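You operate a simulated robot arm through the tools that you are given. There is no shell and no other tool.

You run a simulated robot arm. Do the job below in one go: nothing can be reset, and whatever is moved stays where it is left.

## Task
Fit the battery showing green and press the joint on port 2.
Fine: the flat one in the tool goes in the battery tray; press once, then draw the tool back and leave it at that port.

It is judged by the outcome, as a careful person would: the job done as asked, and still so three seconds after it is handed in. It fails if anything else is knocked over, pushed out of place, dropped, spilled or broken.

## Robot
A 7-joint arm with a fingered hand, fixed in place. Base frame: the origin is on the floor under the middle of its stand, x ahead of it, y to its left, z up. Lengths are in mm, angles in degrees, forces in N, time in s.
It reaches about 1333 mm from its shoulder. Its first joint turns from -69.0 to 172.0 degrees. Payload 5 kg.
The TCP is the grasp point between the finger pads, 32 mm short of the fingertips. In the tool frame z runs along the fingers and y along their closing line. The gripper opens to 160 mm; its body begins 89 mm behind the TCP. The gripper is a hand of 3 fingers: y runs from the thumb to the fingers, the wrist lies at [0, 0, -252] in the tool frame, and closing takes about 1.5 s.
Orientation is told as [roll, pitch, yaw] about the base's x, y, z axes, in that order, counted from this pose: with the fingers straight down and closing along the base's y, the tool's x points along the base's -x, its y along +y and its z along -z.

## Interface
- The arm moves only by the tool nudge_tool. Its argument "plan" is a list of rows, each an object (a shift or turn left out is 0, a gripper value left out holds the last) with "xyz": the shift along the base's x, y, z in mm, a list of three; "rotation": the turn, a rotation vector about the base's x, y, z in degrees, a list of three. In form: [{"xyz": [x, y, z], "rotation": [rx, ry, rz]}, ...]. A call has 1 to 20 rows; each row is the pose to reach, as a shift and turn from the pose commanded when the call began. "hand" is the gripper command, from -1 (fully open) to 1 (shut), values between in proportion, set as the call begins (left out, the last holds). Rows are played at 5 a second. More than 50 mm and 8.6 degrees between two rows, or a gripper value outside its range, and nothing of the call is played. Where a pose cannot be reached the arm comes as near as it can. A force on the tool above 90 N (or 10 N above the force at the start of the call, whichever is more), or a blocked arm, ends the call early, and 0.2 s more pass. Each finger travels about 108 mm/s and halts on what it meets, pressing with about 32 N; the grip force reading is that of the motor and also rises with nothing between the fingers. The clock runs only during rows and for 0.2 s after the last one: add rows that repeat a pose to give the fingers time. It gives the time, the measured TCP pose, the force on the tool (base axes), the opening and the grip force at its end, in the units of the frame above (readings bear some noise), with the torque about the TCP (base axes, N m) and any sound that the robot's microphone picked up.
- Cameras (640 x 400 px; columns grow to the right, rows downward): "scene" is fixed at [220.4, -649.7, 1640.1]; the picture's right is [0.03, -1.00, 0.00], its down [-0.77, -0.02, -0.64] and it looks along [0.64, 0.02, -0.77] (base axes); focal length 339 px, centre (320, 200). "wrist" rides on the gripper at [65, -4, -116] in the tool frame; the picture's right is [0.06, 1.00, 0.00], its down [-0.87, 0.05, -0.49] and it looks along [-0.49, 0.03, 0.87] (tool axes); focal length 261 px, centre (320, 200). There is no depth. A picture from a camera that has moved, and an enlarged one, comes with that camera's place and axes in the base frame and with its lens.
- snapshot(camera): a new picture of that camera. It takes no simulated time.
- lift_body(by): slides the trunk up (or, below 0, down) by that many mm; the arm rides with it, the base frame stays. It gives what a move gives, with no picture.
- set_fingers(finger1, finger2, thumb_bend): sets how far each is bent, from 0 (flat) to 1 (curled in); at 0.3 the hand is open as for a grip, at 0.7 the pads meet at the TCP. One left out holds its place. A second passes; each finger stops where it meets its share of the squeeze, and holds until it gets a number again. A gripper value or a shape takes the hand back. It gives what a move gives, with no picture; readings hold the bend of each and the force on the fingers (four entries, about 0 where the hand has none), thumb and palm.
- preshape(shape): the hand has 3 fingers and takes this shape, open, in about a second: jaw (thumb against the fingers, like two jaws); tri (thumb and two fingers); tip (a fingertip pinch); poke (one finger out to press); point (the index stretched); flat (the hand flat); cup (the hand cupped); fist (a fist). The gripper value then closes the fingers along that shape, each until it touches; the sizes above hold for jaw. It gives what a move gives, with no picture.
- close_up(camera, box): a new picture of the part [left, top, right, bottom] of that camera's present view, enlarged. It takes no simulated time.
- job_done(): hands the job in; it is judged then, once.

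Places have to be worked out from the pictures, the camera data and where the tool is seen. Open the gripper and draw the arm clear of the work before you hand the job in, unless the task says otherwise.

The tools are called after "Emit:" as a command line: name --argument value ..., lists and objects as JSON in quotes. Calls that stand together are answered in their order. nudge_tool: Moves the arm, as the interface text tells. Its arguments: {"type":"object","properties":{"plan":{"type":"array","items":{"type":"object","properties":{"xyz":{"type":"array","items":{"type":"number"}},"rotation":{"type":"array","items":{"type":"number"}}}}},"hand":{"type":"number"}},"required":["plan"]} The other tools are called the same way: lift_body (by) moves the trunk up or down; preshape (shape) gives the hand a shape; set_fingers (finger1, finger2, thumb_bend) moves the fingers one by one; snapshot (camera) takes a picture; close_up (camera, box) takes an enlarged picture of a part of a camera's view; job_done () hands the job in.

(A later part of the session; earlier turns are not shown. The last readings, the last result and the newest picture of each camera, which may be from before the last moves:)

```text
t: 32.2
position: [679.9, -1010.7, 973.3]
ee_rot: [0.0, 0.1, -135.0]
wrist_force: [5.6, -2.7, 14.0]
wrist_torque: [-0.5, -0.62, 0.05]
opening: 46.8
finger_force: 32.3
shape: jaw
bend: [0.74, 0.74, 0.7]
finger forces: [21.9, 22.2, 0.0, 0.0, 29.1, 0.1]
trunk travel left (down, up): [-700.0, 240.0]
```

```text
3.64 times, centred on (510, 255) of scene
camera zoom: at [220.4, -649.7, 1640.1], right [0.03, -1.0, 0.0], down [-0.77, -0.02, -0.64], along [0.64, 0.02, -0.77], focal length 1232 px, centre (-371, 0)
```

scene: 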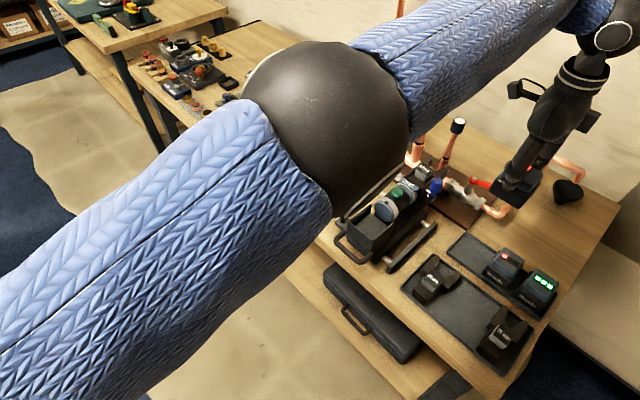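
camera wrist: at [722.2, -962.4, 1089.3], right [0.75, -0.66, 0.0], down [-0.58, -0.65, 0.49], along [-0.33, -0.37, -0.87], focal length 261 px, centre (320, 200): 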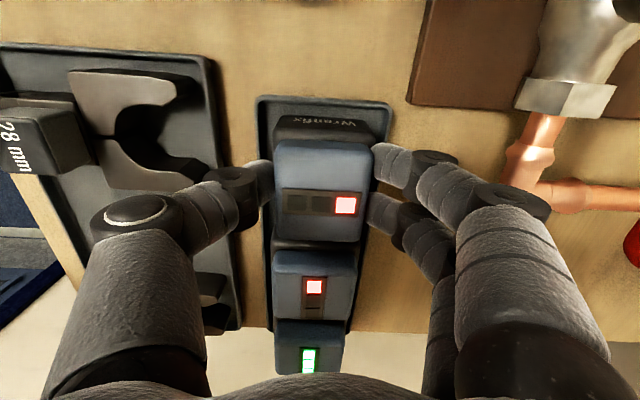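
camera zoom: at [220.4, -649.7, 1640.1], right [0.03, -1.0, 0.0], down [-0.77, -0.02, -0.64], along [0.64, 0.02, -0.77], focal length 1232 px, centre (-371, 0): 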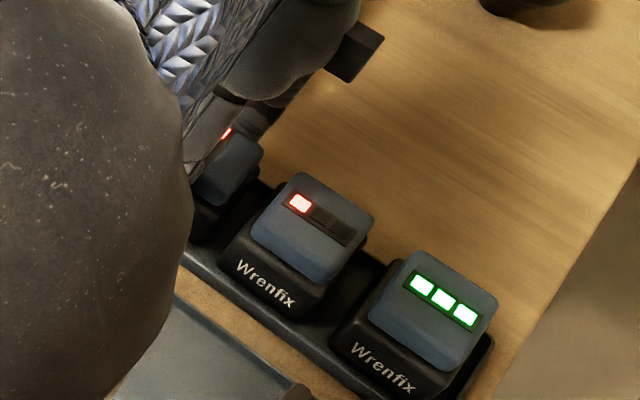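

The battery sits inside the rim on the tray floor, with its top level with its neighbour's. I relieve the last of the load, then open only enough to release so the thumb stays clear of the 28 mm jaw in the next tray.

Emit:
nudge_tool --plan '[{"xyz": [0, 0, 1.5]}, {"xyz": [0, 0, 1.5]}]'

Emit:
nudge_tool --plan '[{"xyz": [0, 0, 0]}, {"xyz": [0, 0, 0]}, {"xyz": [0, 0, 0]}, {"xyz": [0, 0, 0]}, {"xyz": [0, 0, 0]}]' --hand 0.12

Emit:
snapshot --camera "wrist"

```text
t: 32.8
position: [678.1, -1012.7, 973.5]
ee_rot: [0.0, 0.0, -135.0]
wrist_force: [3.0, 2.0, 5.5]
wrist_torque: [-0.18, -0.29, 0.11]
opening: 46.7
finger_force: 32.1
shape: jaw
bend: [0.74, 0.74, 0.7]
finger forces: [17.9, 18.3, 0.1, 0.0, 30.7, 0.1]
trunk travel left (down, up): [-700.0, 240.0]
```

```text
t: 34.0
position: [679.1, -1012.7, 974.7]
ee_rot: [0.0, -0.1, -135.0]
wrist_force: [0.6, -0.4, -0.3]
wrist_torque: [-0.01, -0.01, -0.03]
opening: 69.8
finger_force: 0.0
shape: jaw
bend: [0.73, 0.73, 0.7]
finger forces: [0.0, 0.0, 0.0, 0.0, 0.0, 0.0]
trunk travel left (down, up): [-700.0, 240.0]
```

```text
taken
camera wrist: at [722.5, -963.9, 1089.6], right [0.75, -0.66, 0.0], down [-0.58, -0.65, 0.49], along [-0.33, -0.37, -0.87], focal length 261 px, centre (320, 200)
```

wrist: 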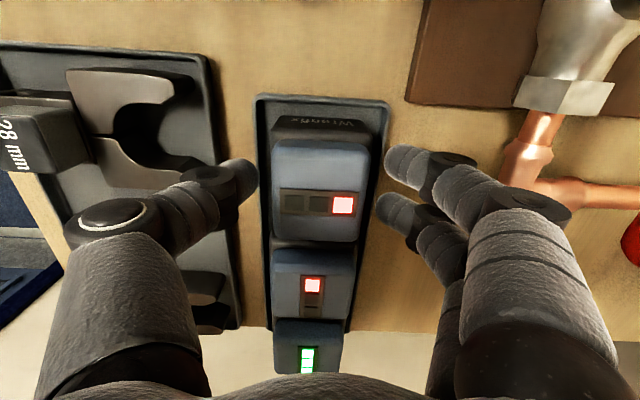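

Released cleanly; the flat battery stands in the tray. I rise straight up, then shift along the tray to above the green battery.

Emit:
nudge_tool --plan '[{"xyz": [0, 0, 20]}, {"xyz": [0, 0, 50]}, {"xyz": [0, 0, 90]}, {"xyz": [0, 0, 130]}, {"xyz": [-27, -27, 140]}, {"xyz": [-55, -55, 140]}, {"xyz": [-82, -82, 140]}, {"xyz": [-110, -110, 140]}, {"xyz": [-110, -110, 140]}]'

Emit:
snapshot --camera "wrist"

Emit:
snapshot --camera "scene"

```text
t: 36.0
position: [568.3, -1120.5, 1113.9]
ee_rot: [0.0, 0.0, -135.0]
wrist_force: [0.1, 0.2, 0.1]
wrist_torque: [-0.06, 0.05, -0.01]
opening: 69.8
finger_force: 0.0
shape: jaw
bend: [0.73, 0.73, 0.7]
finger forces: [0.0, 0.1, 0.0, 0.0, 0.0, 0.1]
trunk travel left (down, up): [-700.0, 240.0]
```

```text
taken
camera wrist: at [611.4, -1072.4, 1229.7], right [0.75, -0.66, 0.0], down [-0.58, -0.65, 0.49], along [-0.33, -0.37, -0.87], focal length 261 px, centre (320, 200)
```

wrist: 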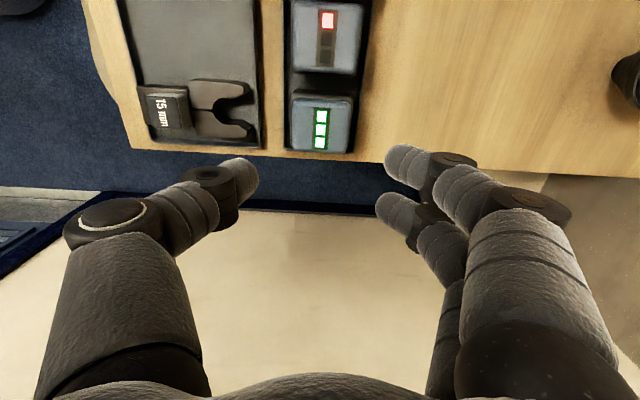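

```text
taken
```

scene: 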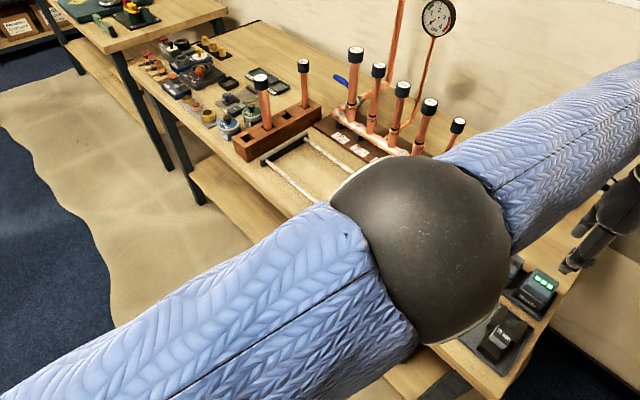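

The green battery's centre computes to a≈392.5, b≈1196, within 2 mm of the TCP. I nudge to match and descend to the same grip height used before (TCP ≈ 973).

Emit:
nudge_tool --plan '[{"xyz": [1, -1.5, -35]}, {"xyz": [1, -1.5, -70]}, {"xyz": [1, -1.5, -100]}, {"xyz": [1, -1.5, -120]}, {"xyz": [1, -1.5, -120]}]'

Emit:
snapshot --camera "wrist"

```text
t: 37.2
position: [570.5, -1124.4, 993.0]
ee_rot: [0.0, -0.1, -134.9]
wrist_force: [-1.2, 0.0, -0.1]
wrist_torque: [0.03, 0.03, 0.02]
opening: 70.2
finger_force: 0.1
shape: jaw
bend: [0.73, 0.73, 0.7]
finger forces: [0.0, 0.0, 0.0, 0.0, 0.0, 0.0]
trunk travel left (down, up): [-700.0, 240.0]
```

```text
taken
camera wrist: at [612.4, -1076.6, 1109.4], right [0.75, -0.66, 0.0], down [-0.58, -0.65, 0.49], along [-0.33, -0.37, -0.87], focal length 261 px, centre (320, 200)
```

wrist: 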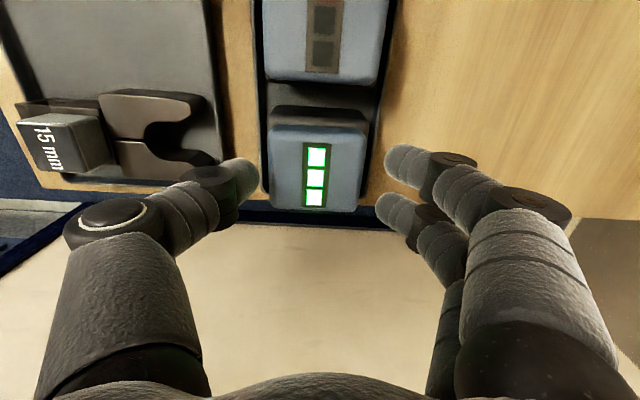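

Cap and fingertips are centred in the picture. I open slightly more for clearance and go down the last 20 mm.

Emit:
nudge_tool --plan '[{"xyz": [0, 0, 0]}, {"xyz": [0, 0, -7]}, {"xyz": [0, 0, -14]}, {"xyz": [0, 0, -20]}, {"xyz": [0, 0, -20]}]' --hand 0.02

Emit:
nudge_tool --plan '[{"xyz": [0, 0, 0]}, {"xyz": [0, 0, 0]}, {"xyz": [0, 0, 0]}, {"xyz": [0, 0, 0]}, {"xyz": [0, 0, 0]}, {"xyz": [0, 0, 0]}]' --hand 0.7

Emit:
snapshot --camera "wrist"

```text
t: 38.4
position: [570.5, -1122.8, 972.7]
ee_rot: [0.0, -0.1, -135.0]
wrist_force: [-0.6, -0.2, -0.6]
wrist_torque: [-0.02, 0.0, 0.02]
opening: 77.5
finger_force: 0.0
shape: jaw
bend: [0.73, 0.73, 0.7]
finger forces: [0.0, 0.0, 0.1, 0.0, 0.0, 0.0]
trunk travel left (down, up): [-700.0, 240.0]
```

```text
t: 39.8
position: [569.1, -1124.2, 973.4]
ee_rot: [0.1, 0.0, -135.0]
wrist_force: [-0.7, 1.2, 0.0]
wrist_torque: [0.02, -0.01, -0.01]
opening: 51.2
finger_force: 32.0
shape: jaw
bend: [0.73, 0.73, 0.7]
finger forces: [14.4, 14.4, 0.0, 0.1, 29.4, 0.1]
trunk travel left (down, up): [-700.0, 240.0]
```

```text
taken
camera wrist: at [613.2, -1075.3, 1090.1], right [0.75, -0.66, 0.0], down [-0.58, -0.65, 0.49], along [-0.33, -0.37, -0.87], focal length 261 px, centre (320, 200)
```

wrist: 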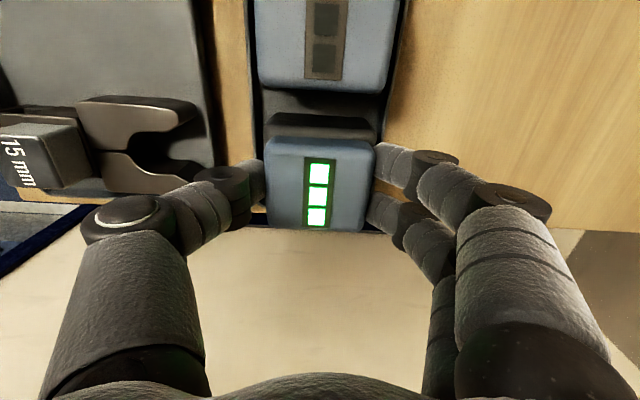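

Green battery is gripped. I lift it straight up well clear and confirm it is held.

Emit:
nudge_tool --plan '[{"xyz": [0, 0, 10]}, {"xyz": [0, 0, 25]}, {"xyz": [0, 0, 50]}, {"xyz": [0, 0, 90]}, {"xyz": [0, 0, 130]}, {"xyz": [0, 0, 170]}, {"xyz": [0, 0, 210]}, {"xyz": [0, 0, 245]}, {"xyz": [0, 0, 245]}]'

Emit:
snapshot --camera "wrist"

Emit:
snapshot --camera "scene"

```text
t: 41.8
position: [572.0, -1122.2, 1218.2]
ee_rot: [-0.1, 0.0, -135.1]
wrist_force: [0.4, -0.1, -4.1]
wrist_torque: [0.0, 0.02, 0.04]
opening: 51.2
finger_force: 32.0
shape: jaw
bend: [0.73, 0.73, 0.7]
finger forces: [14.8, 15.0, 0.0, 0.1, 29.0, 0.0]
trunk travel left (down, up): [-700.0, 240.0]
```

```text
taken
camera wrist: at [615.0, -1074.8, 1334.6], right [0.75, -0.66, 0.0], down [-0.58, -0.65, 0.49], along [-0.33, -0.37, -0.87], focal length 261 px, centre (320, 200)
```

wrist: 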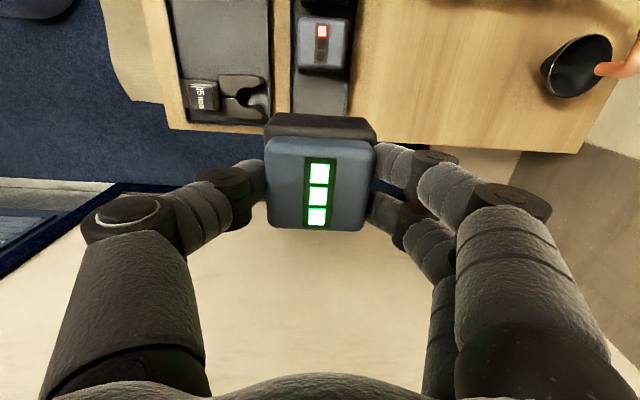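

```text
taken
```

scene: 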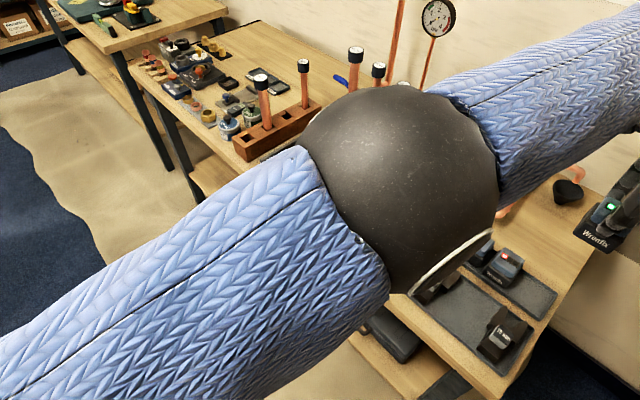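

Held firmly at about 4 N. I carry it at z≈1230 over the tool to the open bench area between the rails (about a=-150, b=1093).

Emit:
nudge_tool --plan '[{"xyz": [20, 34, 5]}, {"xyz": [44, 72, 10]}, {"xyz": [69, 110, 12]}, {"xyz": [94, 148, 12]}, {"xyz": [119, 186, 12]}, {"xyz": [144, 224, 12]}, {"xyz": [170, 262, 12]}, {"xyz": [196, 300, 12]}, {"xyz": [222, 338, 12]}, {"xyz": [248, 376, 12]}, {"xyz": [275, 414, 12]}, {"xyz": [300, 448, 12]}, {"xyz": [307, 455.4, 12]}, {"xyz": [307, 455.4, 12]}]'

Emit:
snapshot --camera "wrist"

Emit:
snapshot --camera "scene"

```text
t: 44.8
position: [879.8, -665.2, 1231.2]
ee_rot: [0.0, 0.1, -135.0]
wrist_force: [0.9, 0.2, -4.0]
wrist_torque: [-0.02, 0.04, 0.0]
opening: 51.3
finger_force: 32.1
shape: jaw
bend: [0.73, 0.73, 0.7]
finger forces: [15.2, 15.1, 0.1, 0.1, 28.7, 0.0]
trunk travel left (down, up): [-700.0, 240.0]
```

```text
taken
camera wrist: at [923.0, -617.1, 1346.6], right [0.75, -0.66, 0.0], down [-0.58, -0.65, 0.49], along [-0.33, -0.37, -0.87], focal length 261 px, centre (320, 200)
```

wrist: 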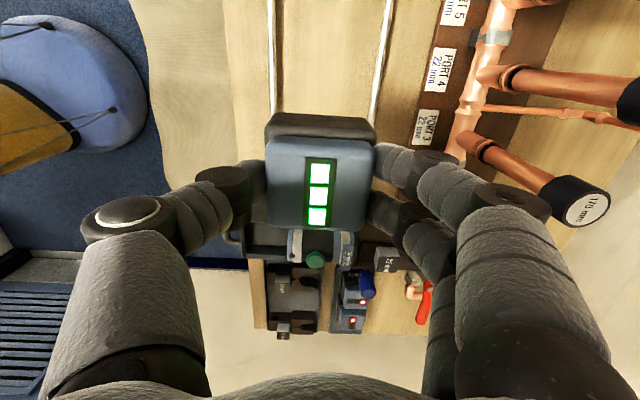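

```text
taken
```

scene: 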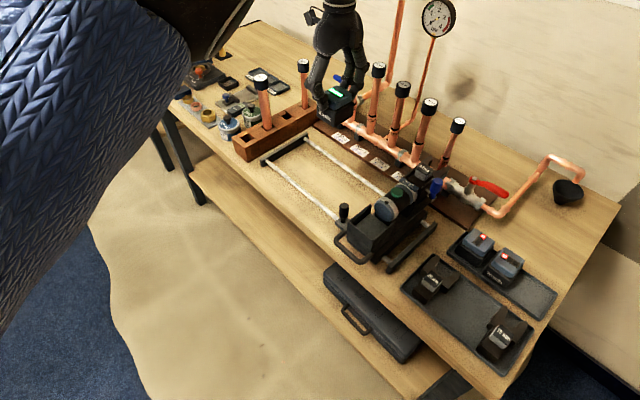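

The scene view is clear: the flat battery stands in the tray and the tool's holder is empty. I enlarge both before lowering.

Emit:
close_up --camera "scene" --box '[330, 165, 450, 275]'

Emit:
close_up --camera "scene" --box '[430, 210, 570, 330]'

Emit:
close_up --camera "scene" --box '[230, 50, 410, 230]'

```text
3.64 times, centred on (390, 220) of scene
camera zoom: at [220.4, -649.7, 1640.1], right [0.03, -1.0, 0.0], down [-0.77, -0.02, -0.64], along [0.64, 0.02, -0.77], focal length 1232 px, centre (66, 127)
```

zoom: 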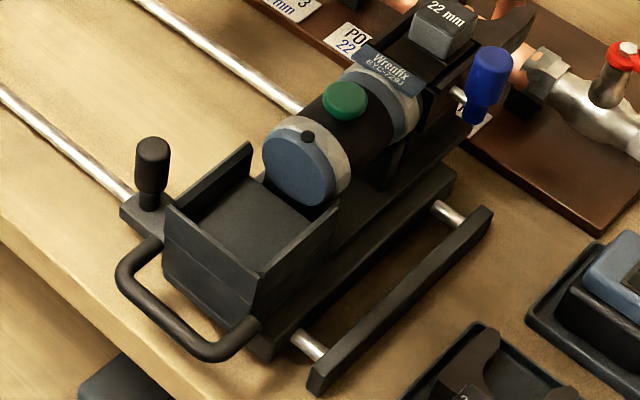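

```text
3.33 times, centred on (500, 270) of scene
camera zoom: at [220.4, -649.7, 1640.1], right [0.03, -1.0, 0.0], down [-0.77, -0.02, -0.64], along [0.64, 0.02, -0.77], focal length 1130 px, centre (-280, -33)
```

zoom: 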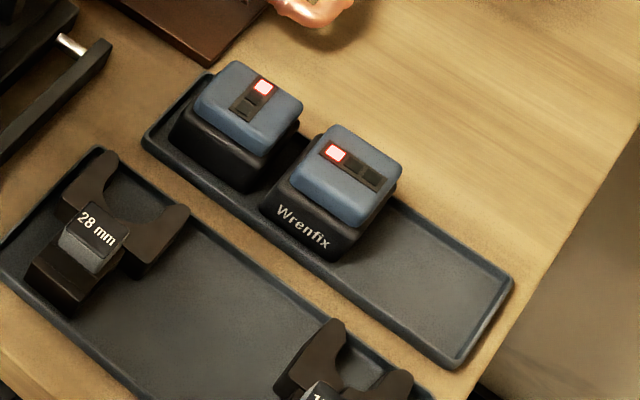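

```text
2.22 times, centred on (320, 140) of scene
camera zoom: at [220.4, -649.7, 1640.1], right [0.03, -1.0, 0.0], down [-0.77, -0.02, -0.64], along [0.64, 0.02, -0.77], focal length 753 px, centre (320, 333)
```

zoom: 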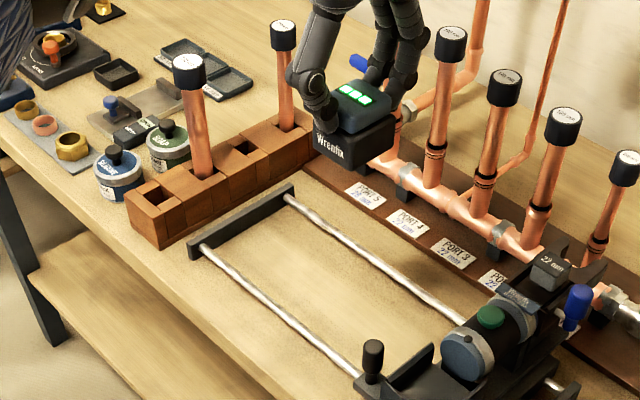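

The holder is an open-topped pocket with walls on three sides and the tool body behind it. I lower the green battery toward the bench between the rails.

Emit:
nudge_tool --plan '[{"xyz": [0, 0, -40]}, {"xyz": [0, 0, -80]}, {"xyz": [0, 0, -120]}, {"xyz": [0, 0, -160]}, {"xyz": [0, 0, -200]}, {"xyz": [0, 0, -225]}, {"xyz": [0, 0, -245]}, {"xyz": [0, 0, -245]}]'

Emit:
close_up --camera "scene" --box '[230, 50, 430, 230]'

Emit:
snapshot --camera "wrist"

```text
t: 46.6
position: [876.8, -668.1, 986.1]
ee_rot: [0.0, 0.0, -135.0]
wrist_force: [0.5, 0.7, -3.5]
wrist_torque: [0.01, 0.0, 0.02]
opening: 51.2
finger_force: 32.5
shape: jaw
bend: [0.73, 0.73, 0.7]
finger forces: [15.2, 15.2, 0.0, 0.0, 28.8, 0.0]
trunk travel left (down, up): [-700.0, 240.0]
```

```text
2.22 times, centred on (330, 140) of scene
camera zoom: at [220.4, -649.7, 1640.1], right [0.03, -1.0, 0.0], down [-0.77, -0.02, -0.64], along [0.64, 0.02, -0.77], focal length 753 px, centre (298, 333)
```

zoom: 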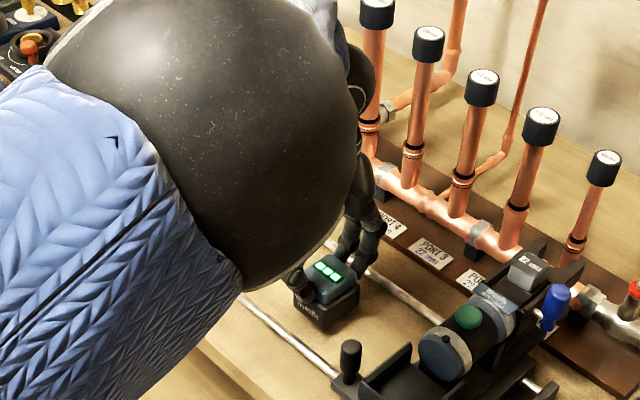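

```text
taken
camera wrist: at [919.7, -619.2, 1103.0], right [0.75, -0.66, 0.0], down [-0.58, -0.65, 0.49], along [-0.33, -0.37, -0.87], focal length 261 px, centre (320, 200)
```

wrist: 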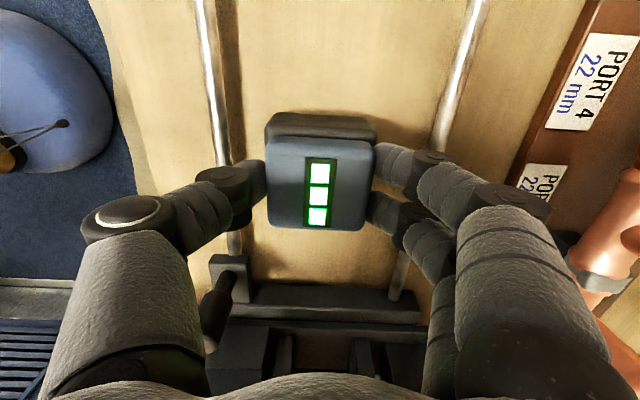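

Clear of the rails on both sides. I lower the last bit in small steps watching the vertical force.

Emit:
nudge_tool --plan '[{"xyz": [0, 0, -5]}, {"xyz": [0, 0, -9]}, {"xyz": [0, 0, -12]}, {"xyz": [0, 0, -12]}]'

Emit:
nudge_tool --plan '[{"xyz": [0, 0, -2]}, {"xyz": [0, 0, -2]}]'

```text
t: 47.6
position: [876.2, -666.8, 973.8]
ee_rot: [0.0, 0.0, -134.9]
wrist_force: [-0.8, -0.4, -4.7]
wrist_torque: [-0.03, -0.01, 0.02]
opening: 51.6
finger_force: 31.9
shape: jaw
bend: [0.73, 0.73, 0.7]
finger forces: [15.1, 15.1, 0.0, 0.0, 28.8, 0.0]
trunk travel left (down, up): [-700.0, 240.0]
```

```text
t: 48.2
position: [878.2, -667.9, 971.3]
ee_rot: [0.1, 0.0, -135.0]
wrist_force: [0.6, 0.2, -4.6]
wrist_torque: [0.0, 0.01, 0.01]
opening: 51.2
finger_force: 32.2
shape: jaw
bend: [0.73, 0.73, 0.7]
finger forces: [15.3, 15.0, 0.0, 0.0, 28.8, 0.0]
trunk travel left (down, up): [-700.0, 240.0]
```

Emit:
nudge_tool --plan '[{"xyz": [0, 0, -2]}, {"xyz": [0, 0, -2]}]'

```text
t: 48.8
position: [877.6, -667.2, 969.9]
ee_rot: [0.0, 0.0, -135.0]
wrist_force: [0.3, 0.7, 2.1]
wrist_torque: [-0.14, -0.09, -0.03]
opening: 51.0
finger_force: 32.1
shape: jaw
bend: [0.73, 0.73, 0.7]
finger forces: [16.5, 16.4, 0.1, 0.1, 30.0, 0.0]
trunk travel left (down, up): [-700.0, 240.0]
```

The force changed from -4.6 to +2.1 N, so the battery is resting on the bench at TCP z≈969.7. I open the fingers to release it.

Emit:
nudge_tool --plan '[{"xyz": [0, 0, 0]}, {"xyz": [0, 0, 0]}, {"xyz": [0, 0, 0]}, {"xyz": [0, 0, 0]}, {"xyz": [0, 0, 0]}]' --hand 0.0

Emit:
nudge_tool --plan '[{"xyz": [0, 0, 20]}, {"xyz": [0, 0, 50]}, {"xyz": [0, 0, 90]}, {"xyz": [0, 0, 125]}, {"xyz": [0, 0, 125]}]'

Emit:
snapshot --camera "wrist"

```text
t: 50.0
position: [878.6, -667.2, 968.2]
ee_rot: [0.0, 0.0, -134.9]
wrist_force: [-0.2, -0.1, 0.0]
wrist_torque: [0.0, -0.01, 0.03]
opening: 79.1
finger_force: 0.0
shape: jaw
bend: [0.72, 0.72, 0.7]
finger forces: [0.0, 0.0, 0.0, 0.1, 0.1, 0.1]
trunk travel left (down, up): [-700.0, 240.0]
```

```text
t: 51.2
position: [876.2, -668.3, 1092.4]
ee_rot: [0.0, -0.1, -135.0]
wrist_force: [0.7, 0.0, 0.0]
wrist_torque: [0.03, 0.02, -0.01]
opening: 79.4
finger_force: 0.0
shape: jaw
bend: [0.72, 0.72, 0.7]
finger forces: [0.0, 0.0, 0.1, 0.0, 0.1, 0.0]
trunk travel left (down, up): [-700.0, 240.0]
```

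```text
taken
camera wrist: at [920.6, -620.2, 1208.6], right [0.75, -0.66, 0.0], down [-0.58, -0.65, 0.49], along [-0.33, -0.37, -0.87], focal length 261 px, centre (320, 200)
```

wrist: 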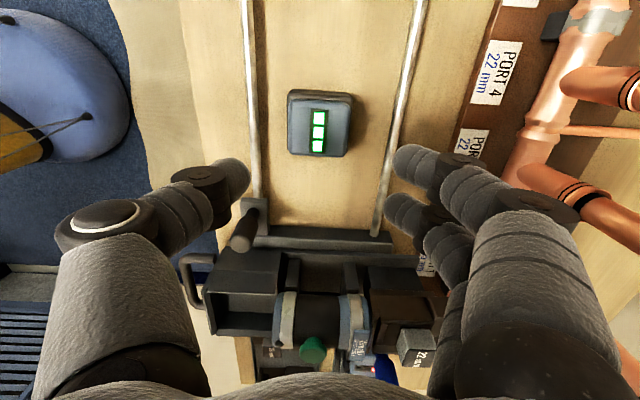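

The green battery stands upright at a≈-147.5, b≈1092.5. I turn the hand back to yaw -45° above it, shifted about 5 mm toward -b so the fingers will clear the tool's collar later.

Emit:
nudge_tool --plan '[{"xyz": [0, 0, 10], "rotation": [0, 0, 7.5]}, {"xyz": [0, 0, 20], "rotation": [0, 0, 15]}, {"xyz": [-1, 1, 20], "rotation": [0, 0, 22.5]}, {"xyz": [-1, 1, 20], "rotation": [0, 0, 30]}, {"xyz": [-2, 1, 20], "rotation": [0, 0, 37.5]}, {"xyz": [-2, 1, 20], "rotation": [0, 0, 45]}, {"xyz": [-2, 2, 20], "rotation": [0, 0, 52.5]}, {"xyz": [-3, 2, 20], "rotation": [0, 0, 60]}, {"xyz": [-3, 2, 20], "rotation": [0, 0, 67.5]}, {"xyz": [-4, 2.8, 20], "rotation": [0, 0, 75]}, {"xyz": [-4.1, 2.8, 20], "rotation": [0, 0, 82.5]}, {"xyz": [-4.1, 2.8, 20], "rotation": [0, 0, 90]}, {"xyz": [-4.1, 2.8, 20], "rotation": [0, 0, 90]}]'

Emit:
snapshot --camera "wrist"

```text
t: 54.0
position: [872.7, -664.3, 1114.3]
ee_rot: [0.0, -0.1, -44.9]
wrist_force: [0.1, -0.6, 0.4]
wrist_torque: [0.01, 0.0, -0.01]
opening: 79.4
finger_force: 0.1
shape: jaw
bend: [0.72, 0.72, 0.7]
finger forces: [0.0, 0.1, 0.1, 0.0, 0.0, 0.1]
trunk travel left (down, up): [-700.0, 240.0]
```

```text
taken
camera wrist: at [824.4, -622.8, 1230.7], right [0.66, 0.75, 0.0], down [0.65, -0.58, 0.49], along [0.37, -0.32, -0.87], focal length 261 px, centre (320, 200)
```

wrist: 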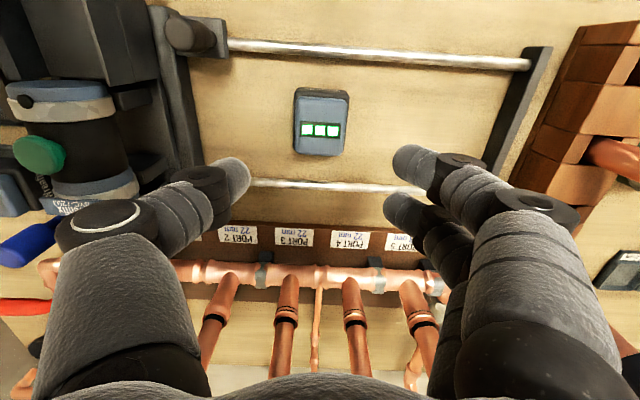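

Aligned: battery at a≈-147, b≈1092 and TCP at a≈-147.4, b≈1087. I descend to grip across the ±a faces.

Emit:
nudge_tool --plan '[{"xyz": [0, 0, -40]}, {"xyz": [0, 0, -80]}, {"xyz": [0, 0, -110]}, {"xyz": [0, 0, -130]}, {"xyz": [0, 0, -143]}, {"xyz": [0, 0, -143]}]'

Emit:
snapshot --camera "wrist"

```text
t: 55.4
position: [872.8, -665.3, 970.8]
ee_rot: [0.0, 0.0, -45.0]
wrist_force: [-0.8, -0.6, -0.3]
wrist_torque: [0.0, -0.04, -0.02]
opening: 79.3
finger_force: 0.0
shape: jaw
bend: [0.72, 0.72, 0.7]
finger forces: [0.1, 0.0, 0.1, 0.0, 0.0, 0.0]
trunk travel left (down, up): [-700.0, 240.0]
```

```text
taken
camera wrist: at [824.8, -622.8, 1086.8], right [0.66, 0.75, 0.0], down [0.65, -0.58, 0.49], along [0.37, -0.33, -0.87], focal length 261 px, centre (320, 200)
```

wrist: 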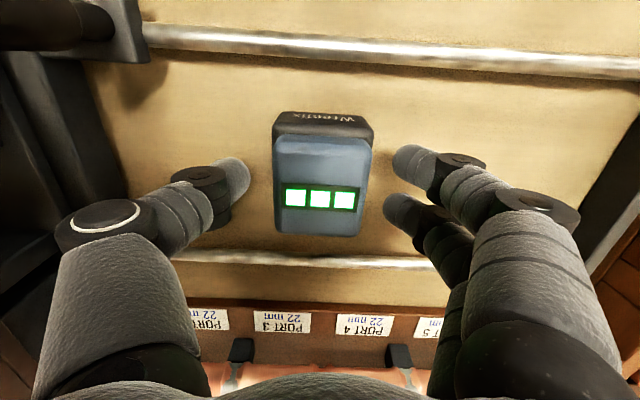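

Battery edges are parallel to the rails and centred between the fingers. I close the grip.

Emit:
nudge_tool --plan '[{"xyz": [0, 0, 0]}, {"xyz": [0, 0, 0]}, {"xyz": [0, 0, 0]}, {"xyz": [0, 0, 0]}, {"xyz": [0, 0, 0]}, {"xyz": [0, 0, 0]}]' --hand 0.7

Emit:
snapshot --camera "wrist"

```text
t: 56.8
position: [873.9, -665.4, 970.2]
ee_rot: [0.1, 0.0, -44.9]
wrist_force: [-0.5, 0.9, 0.0]
wrist_torque: [0.02, 0.01, 0.0]
opening: 45.6
finger_force: 32.3
shape: jaw
bend: [0.73, 0.73, 0.7]
finger forces: [14.6, 14.5, 0.1, 0.0, 28.9, 0.0]
trunk travel left (down, up): [-700.0, 240.0]
```

```text
taken
camera wrist: at [825.1, -623.1, 1086.5], right [0.66, 0.75, 0.0], down [0.65, -0.58, 0.49], along [0.37, -0.33, -0.87], focal length 261 px, centre (320, 200)
```

wrist: 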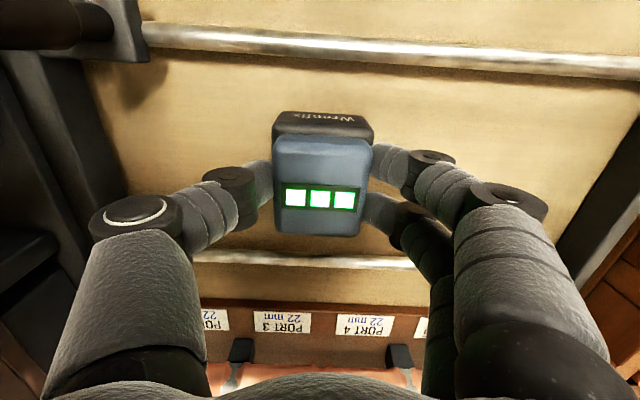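

Green battery gripped across a at 32 N. Tracking my commands, its seat in the tool should be at a shift of about (-191,-91,+87) from here. I lift 220 mm and carry it above the holder.

Emit:
nudge_tool --plan '[{"xyz": [0, 0, 15]}, {"xyz": [0, 0, 50]}, {"xyz": [0, 0, 95]}, {"xyz": [0, 0, 140]}, {"xyz": [0, 0, 185]}, {"xyz": [0, 0, 220]}, {"xyz": [-38, -18, 220]}, {"xyz": [-76, -36, 220]}, {"xyz": [-114, -54, 220]}, {"xyz": [-152, -72, 220]}, {"xyz": [-190.9, -91.1, 220]}, {"xyz": [-190.9, -91.1, 220]}]'

Emit:
snapshot --camera "wrist"

Emit:
snapshot --camera "scene"

```text
t: 59.4
position: [685.1, -757.3, 1191.3]
ee_rot: [0.0, 0.0, -45.0]
wrist_force: [-0.1, 1.0, -3.1]
wrist_torque: [0.01, 0.03, -0.02]
opening: 45.4
finger_force: 31.8
shape: jaw
bend: [0.73, 0.73, 0.7]
finger forces: [14.9, 14.9, 0.1, 0.0, 29.5, 0.0]
trunk travel left (down, up): [-700.0, 240.0]
```

```text
taken
camera wrist: at [636.1, -714.2, 1307.1], right [0.66, 0.75, 0.0], down [0.65, -0.58, 0.49], along [0.37, -0.33, -0.87], focal length 261 px, centre (320, 200)
```

wrist: 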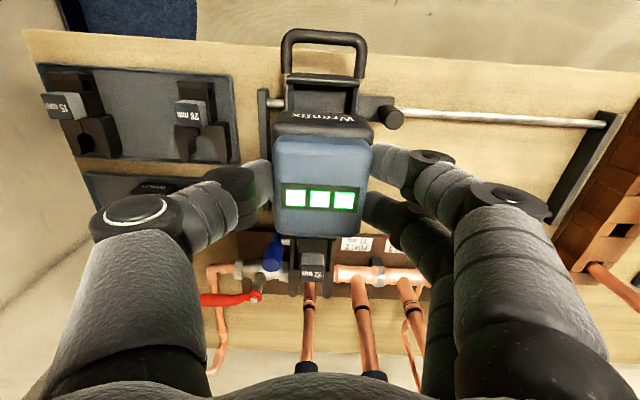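

```text
taken
```

scene: 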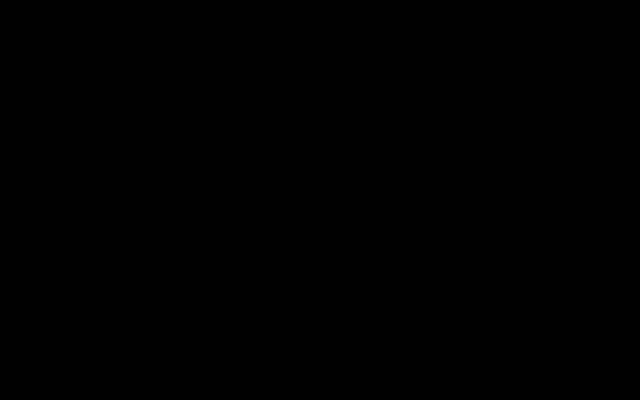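

The reading is about 2 mm off the command, possibly still settling. I hold a moment and re-check the pose.

Emit:
nudge_tool --plan '[{"xyz": [0, 0, 0]}, {"xyz": [0, 0, 0]}, {"xyz": [0, 0, 0]}]'

Emit:
close_up --camera "wrist" --box '[230, 20, 430, 320]'

```text
t: 60.2
position: [683.9, -756.6, 1190.2]
ee_rot: [-0.1, 0.0, -45.1]
wrist_force: [0.2, -0.1, -3.0]
wrist_torque: [-0.01, -0.01, 0.01]
opening: 45.7
finger_force: 32.1
shape: jaw
bend: [0.73, 0.73, 0.7]
finger forces: [14.9, 15.0, 0.0, 0.0, 29.6, 0.0]
trunk travel left (down, up): [-700.0, 240.0]
```

```text
1.33 times, centred on (330, 170) of wrist
camera zoom: at [635.0, -715.0, 1307.3], right [0.66, 0.75, 0.0], down [0.65, -0.58, 0.49], along [0.37, -0.32, -0.87], focal length 348 px, centre (307, 240)
```

zoom: 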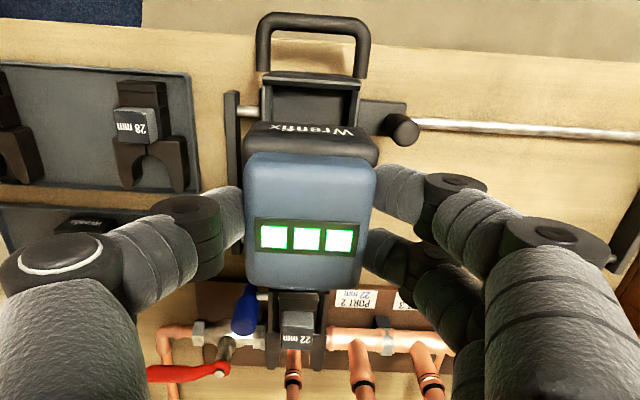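

Comparing image positions, the battery is about 2.5 mm too far toward +b and 0.7 mm toward +a relative to where the flat one sat. I correct that and descend until the battery bottom is about 15 mm above the holder walls.

Emit:
nudge_tool --plan '[{"xyz": [-1.3, 2.3, -25]}, {"xyz": [-1.3, 2.3, -50]}, {"xyz": [-1.3, 2.3, -75]}, {"xyz": [-1.3, 2.3, -92]}, {"xyz": [-1.3, 2.3, -92]}, {"xyz": [-1.3, 2.3, -92]}]'

Emit:
snapshot --camera "wrist"

Emit:
close_up --camera "wrist" --box '[230, 10, 430, 150]'

Emit:
close_up --camera "wrist" --box '[230, 180, 430, 320]'

```text
t: 61.6
position: [681.8, -755.3, 1098.5]
ee_rot: [-0.1, -0.1, -45.0]
wrist_force: [0.1, 0.6, -4.0]
wrist_torque: [0.07, 0.0, 0.01]
opening: 45.5
finger_force: 31.8
shape: jaw
bend: [0.73, 0.73, 0.7]
finger forces: [14.9, 15.0, 0.0, 0.0, 29.6, 0.0]
trunk travel left (down, up): [-700.0, 240.0]
```

```text
taken
camera wrist: at [633.3, -712.4, 1214.9], right [0.66, 0.75, 0.0], down [0.65, -0.58, 0.49], along [0.37, -0.32, -0.87], focal length 261 px, centre (320, 200)
```

wrist: 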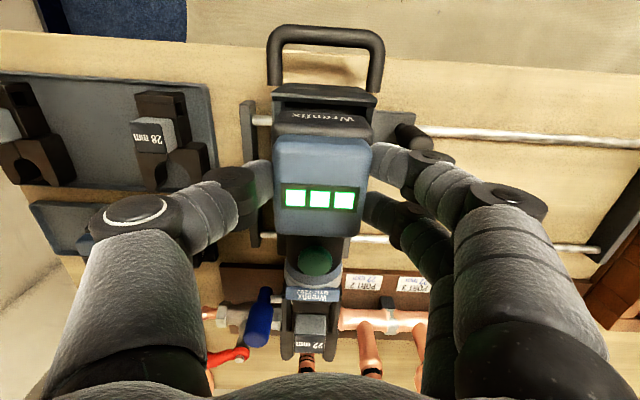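

```text
2.86 times, centred on (330, 80) of wrist
camera zoom: at [633.3, -712.4, 1214.9], right [0.66, 0.75, 0.0], down [0.65, -0.58, 0.49], along [0.37, -0.32, -0.87], focal length 745 px, centre (291, 543)
```

zoom: 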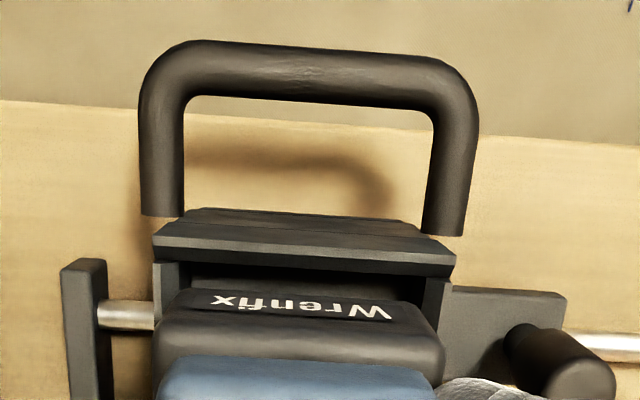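

```text
2.86 times, centred on (330, 250) of wrist
camera zoom: at [633.3, -712.4, 1214.9], right [0.66, 0.75, 0.0], down [0.65, -0.58, 0.49], along [0.37, -0.32, -0.87], focal length 745 px, centre (291, 57)
```

zoom: 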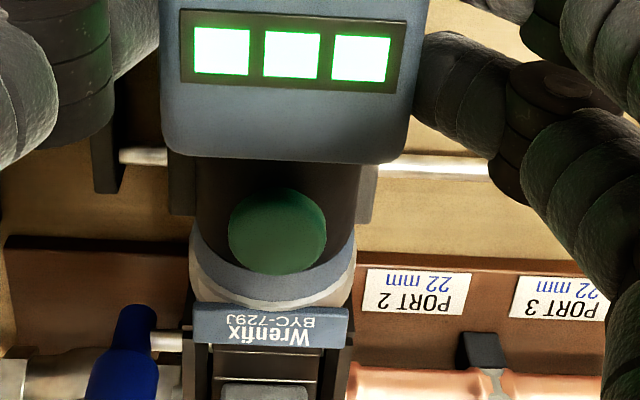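

The holder's inner width is about 63 mm against a 57.6 mm battery, with 3 mm clearance fore and aft; the offset is only about 1 mm. I trim it and lower gently into the pocket.

Emit:
nudge_tool --plan '[{"xyz": [0.6, 0.6, -6]}, {"xyz": [0.6, 0.6, -12]}, {"xyz": [0.6, 0.6, -18]}, {"xyz": [0.6, 0.6, -24]}, {"xyz": [0.6, 0.6, -30]}, {"xyz": [0.6, 0.6, -30]}]'

Emit:
snapshot --camera "wrist"

```text
t: 63.0
position: [681.6, -752.1, 1070.4]
ee_rot: [0.0, 0.1, -45.0]
wrist_force: [0.2, 0.2, -4.3]
wrist_torque: [0.03, -0.01, -0.02]
opening: 45.5
finger_force: 32.2
shape: jaw
bend: [0.73, 0.73, 0.7]
finger forces: [15.0, 14.9, 0.0, 0.1, 29.5, 0.1]
trunk travel left (down, up): [-700.0, 240.0]
```

```text
taken
camera wrist: at [632.8, -710.5, 1186.4], right [0.66, 0.75, 0.0], down [0.65, -0.58, 0.49], along [0.37, -0.32, -0.87], focal length 261 px, centre (320, 200)
```

wrist: 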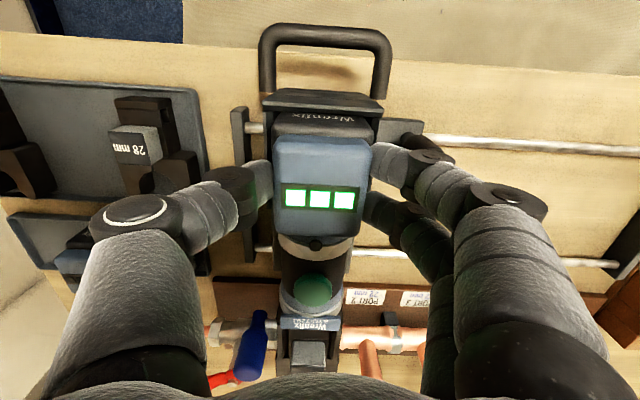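

No contact force and the battery's bottom is already inside the pocket. I continue down in small steps to seat it.

Emit:
nudge_tool --plan '[{"xyz": [0, 0, -3]}, {"xyz": [0, 0, -6]}, {"xyz": [0, 0, -9]}, {"xyz": [0, 0, -9]}]'

Emit:
nudge_tool --plan '[{"xyz": [0, 0, -2]}, {"xyz": [0, 0, -3]}, {"xyz": [0, 0, -3]}]'

```text
t: 64.0
position: [682.1, -753.7, 1060.6]
ee_rot: [0.0, -0.1, -45.0]
wrist_force: [0.7, -0.5, -3.9]
wrist_torque: [0.0, -0.02, -0.03]
opening: 45.3
finger_force: 32.5
shape: jaw
bend: [0.73, 0.73, 0.7]
finger forces: [14.9, 14.8, 0.1, 0.1, 29.5, 0.0]
trunk travel left (down, up): [-700.0, 240.0]
```

```text
t: 64.8
position: [681.6, -754.5, 1057.8]
ee_rot: [0.0, 0.0, -45.1]
wrist_force: [-0.9, -0.2, -3.1]
wrist_torque: [0.03, 0.0, 0.01]
opening: 45.5
finger_force: 31.7
shape: jaw
bend: [0.73, 0.73, 0.7]
finger forces: [15.0, 14.8, 0.1, 0.0, 29.6, 0.0]
trunk travel left (down, up): [-700.0, 240.0]
```

Force is just starting to ease (-3.1 N). I go down 1.5 mm at a time until the battery bears on the holder floor.

Emit:
nudge_tool --plan '[{"xyz": [0, 0, -1.5]}, {"xyz": [0, 0, -1.5]}]'

Emit:
nudge_tool --plan '[{"xyz": [0, 0, -1.5]}, {"xyz": [0, 0, -1.5]}]'

```text
t: 65.4
position: [681.2, -752.3, 1056.2]
ee_rot: [0.1, -0.1, -45.0]
wrist_force: [0.5, -2.0, 5.2]
wrist_torque: [0.03, -0.07, 0.02]
opening: 45.4
finger_force: 31.9
shape: jaw
bend: [0.73, 0.73, 0.7]
finger forces: [15.4, 15.4, 0.0, 0.0, 30.7, 0.1]
trunk travel left (down, up): [-700.0, 240.0]
```

```text
t: 66.0
position: [682.4, -751.9, 1056.8]
ee_rot: [0.0, -0.1, -44.9]
wrist_force: [0.9, -3.4, 14.7]
wrist_torque: [-0.04, -0.02, 0.02]
opening: 45.8
finger_force: 31.5
shape: jaw
bend: [0.74, 0.74, 0.7]
finger forces: [17.0, 16.8, 0.0, 0.1, 33.3, 0.0]
trunk travel left (down, up): [-700.0, 240.0]
```

It is bearing on the floor at the expected height. I press a touch more to be sure it's home, then relax the load and look.

Emit:
nudge_tool --plan '[{"xyz": [0, 0, -1.5]}, {"xyz": [0, 0, -1.5]}, {"xyz": [0, 0, -1.5]}]'

Emit:
nudge_tool --plan '[{"xyz": [0, 0, 2]}, {"xyz": [0, 0, 3.5]}, {"xyz": [0, 0, 3.5]}]'

Emit:
snapshot --camera "wrist"

```text
t: 66.8
position: [681.3, -752.2, 1055.1]
ee_rot: [0.1, -0.3, -45.0]
wrist_force: [6.0, -9.5, 27.4]
wrist_torque: [-0.09, -0.23, -0.06]
opening: 46.5
finger_force: 31.8
shape: jaw
bend: [0.74, 0.74, 0.71]
finger forces: [19.7, 19.3, 0.0, 0.0, 36.3, 0.1]
trunk travel left (down, up): [-700.0, 240.0]
```

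```text
t: 67.6
position: [680.9, -751.3, 1056.8]
ee_rot: [0.0, 0.1, -45.0]
wrist_force: [3.3, -3.1, 10.0]
wrist_torque: [-0.01, -0.12, 0.01]
opening: 45.8
finger_force: 31.5
shape: jaw
bend: [0.74, 0.74, 0.7]
finger forces: [17.5, 17.7, 0.0, 0.0, 34.0, 0.1]
trunk travel left (down, up): [-700.0, 240.0]
```

```text
taken
camera wrist: at [632.8, -709.1, 1172.8], right [0.66, 0.75, 0.0], down [0.65, -0.58, 0.49], along [0.37, -0.32, -0.87], focal length 261 px, centre (320, 200)
```

wrist: 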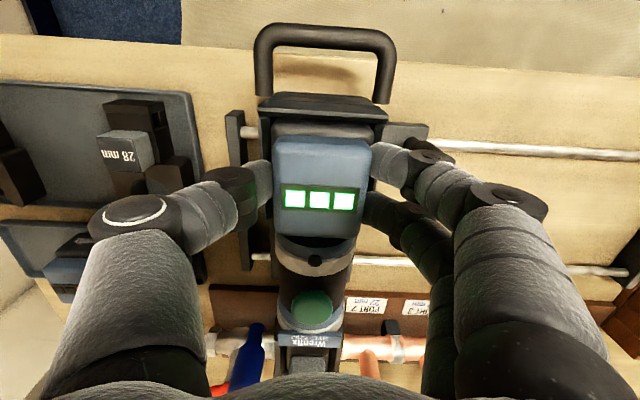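

The battery sits down in the pocket, though about 2–3 mm closer to the rear wall than the flat one did. I nudge it 2 mm toward +b while lightly loaded, then compare.

Emit:
nudge_tool --plan '[{"xyz": [0.7, -0.7, 1]}, {"xyz": [1.6, -1.6, 1]}, {"xyz": [1.6, -1.6, 1]}]'

Emit:
snapshot --camera "wrist"

```text
t: 68.4
position: [684.9, -753.2, 1057.3]
ee_rot: [0.0, 0.1, -44.9]
wrist_force: [0.0, -0.7, -4.0]
wrist_torque: [0.01, -0.04, 0.01]
opening: 45.9
finger_force: 32.5
shape: jaw
bend: [0.74, 0.73, 0.7]
finger forces: [16.0, 16.0, 0.1, 0.0, 31.8, 0.1]
trunk travel left (down, up): [-700.0, 240.0]
```

```text
taken
camera wrist: at [634.8, -711.2, 1173.4], right [0.66, 0.75, 0.0], down [0.65, -0.58, 0.49], along [0.37, -0.32, -0.87], focal length 261 px, centre (320, 200)
```

wrist: 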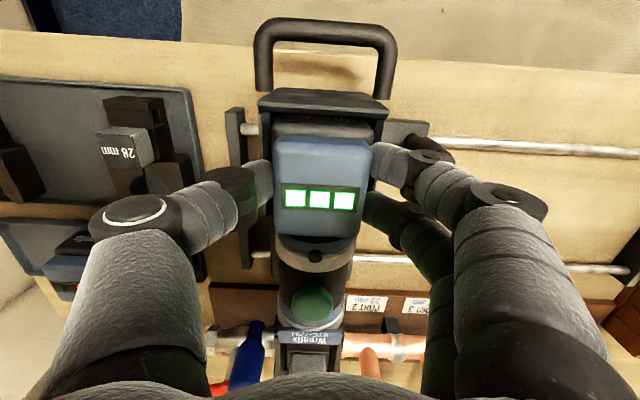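

The battery-to-holder spacing in the picture now matches the original. I lower until it bears lightly and release.

Emit:
nudge_tool --plan '[{"xyz": [0, 0, -1]}, {"xyz": [0, 0, -2]}, {"xyz": [0, 0, -2]}]'

Emit:
nudge_tool --plan '[{"xyz": [0, 0, 0]}, {"xyz": [0, 0, 0]}, {"xyz": [0, 0, 0]}, {"xyz": [0, 0, 0]}, {"xyz": [0, 0, 0]}]' --hand 0.0

Emit:
snapshot --camera "wrist"

```text
t: 69.2
position: [683.4, -754.6, 1056.4]
ee_rot: [0.1, 0.0, -45.1]
wrist_force: [-0.2, 1.5, 1.7]
wrist_torque: [0.09, -0.07, 0.04]
opening: 46.0
finger_force: 32.3
shape: jaw
bend: [0.74, 0.74, 0.7]
finger forces: [16.9, 16.9, 0.0, 0.1, 31.8, 0.1]
trunk travel left (down, up): [-700.0, 240.0]
```

```text
t: 70.4
position: [683.0, -753.9, 1056.3]
ee_rot: [0.0, -0.1, -45.0]
wrist_force: [0.7, 0.1, 0.3]
wrist_torque: [-0.01, -0.01, 0.03]
opening: 79.5
finger_force: 0.0
shape: jaw
bend: [0.72, 0.72, 0.7]
finger forces: [0.1, 0.0, 0.1, 0.1, 0.0, 0.1]
trunk travel left (down, up): [-700.0, 240.0]
```

```text
taken
camera wrist: at [634.8, -711.8, 1172.6], right [0.66, 0.75, 0.0], down [0.65, -0.58, 0.49], along [0.37, -0.33, -0.87], focal length 261 px, centre (320, 200)
```

wrist: 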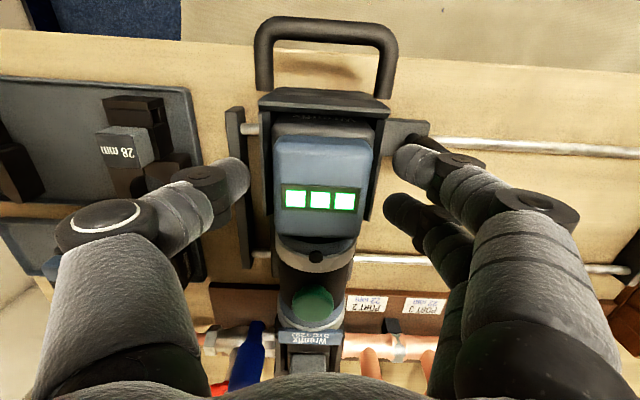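

The green battery stays seated on release. I rise straight up and back away so that both cameras can see the tool.

Emit:
nudge_tool --plan '[{"xyz": [0, 0, 15]}, {"xyz": [0, 0, 45]}, {"xyz": [0, 0, 90]}, {"xyz": [0, 0, 135]}, {"xyz": [-8, 30, 170]}, {"xyz": [-16, 65, 200]}, {"xyz": [-24, 100, 230]}, {"xyz": [-32, 135, 260]}, {"xyz": [-40, 170, 290]}, {"xyz": [-48, 205, 320]}, {"xyz": [-56, 235, 340]}, {"xyz": [-56, 235, 340]}]'

Emit:
snapshot --camera "scene"

Emit:
close_up --camera "scene" --box '[325, 165, 465, 275]'

Emit:
snapshot --camera "wrist"

```text
t: 73.0
position: [625.1, -519.4, 1397.1]
ee_rot: [0.0, 0.2, -45.1]
wrist_force: [-0.1, -0.9, -0.5]
wrist_torque: [0.01, -0.01, 0.01]
opening: 79.3
finger_force: 0.1
shape: jaw
bend: [0.72, 0.72, 0.7]
finger forces: [0.0, 0.1, 0.1, 0.0, 0.1, 0.0]
trunk travel left (down, up): [-700.0, 240.0]
```

```text
taken
```

scene: 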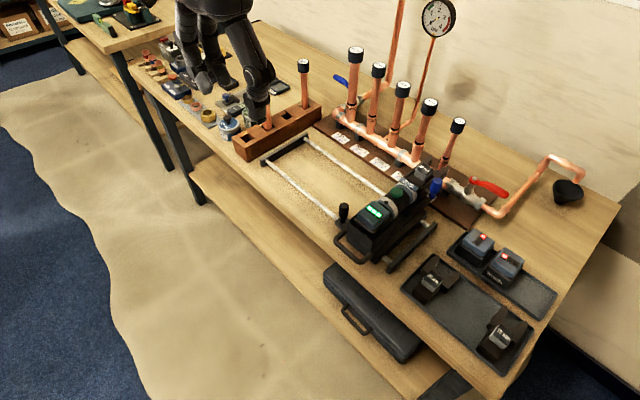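

```text
3.64 times, centred on (395, 220) of scene
camera zoom: at [220.4, -649.7, 1640.1], right [0.03, -1.0, 0.0], down [-0.77, -0.02, -0.64], along [0.64, 0.02, -0.77], focal length 1232 px, centre (47, 127)
```

zoom: 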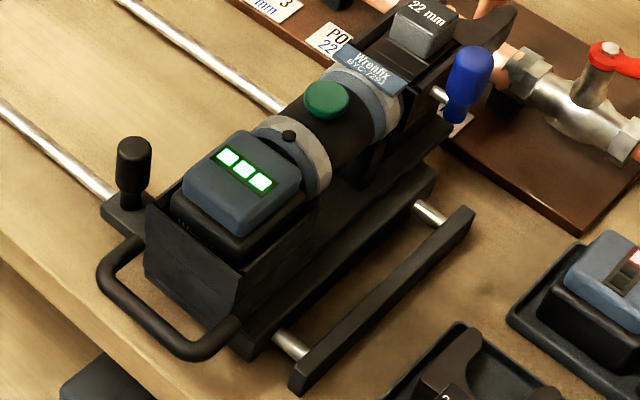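

```text
taken
camera wrist: at [576.5, -478.1, 1512.5], right [0.66, 0.75, 0.0], down [0.65, -0.58, 0.49], along [0.37, -0.32, -0.87], focal length 261 px, centre (320, 200)
```

wrist: 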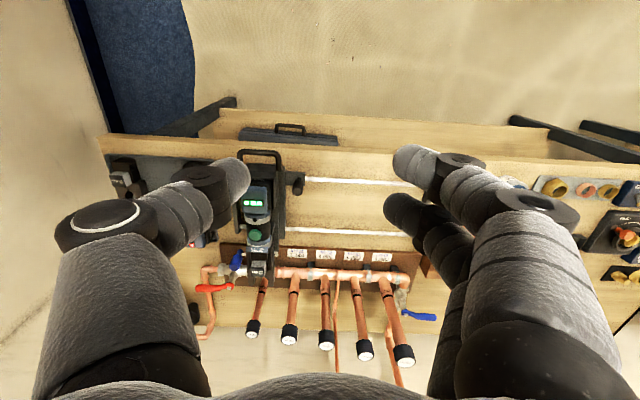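

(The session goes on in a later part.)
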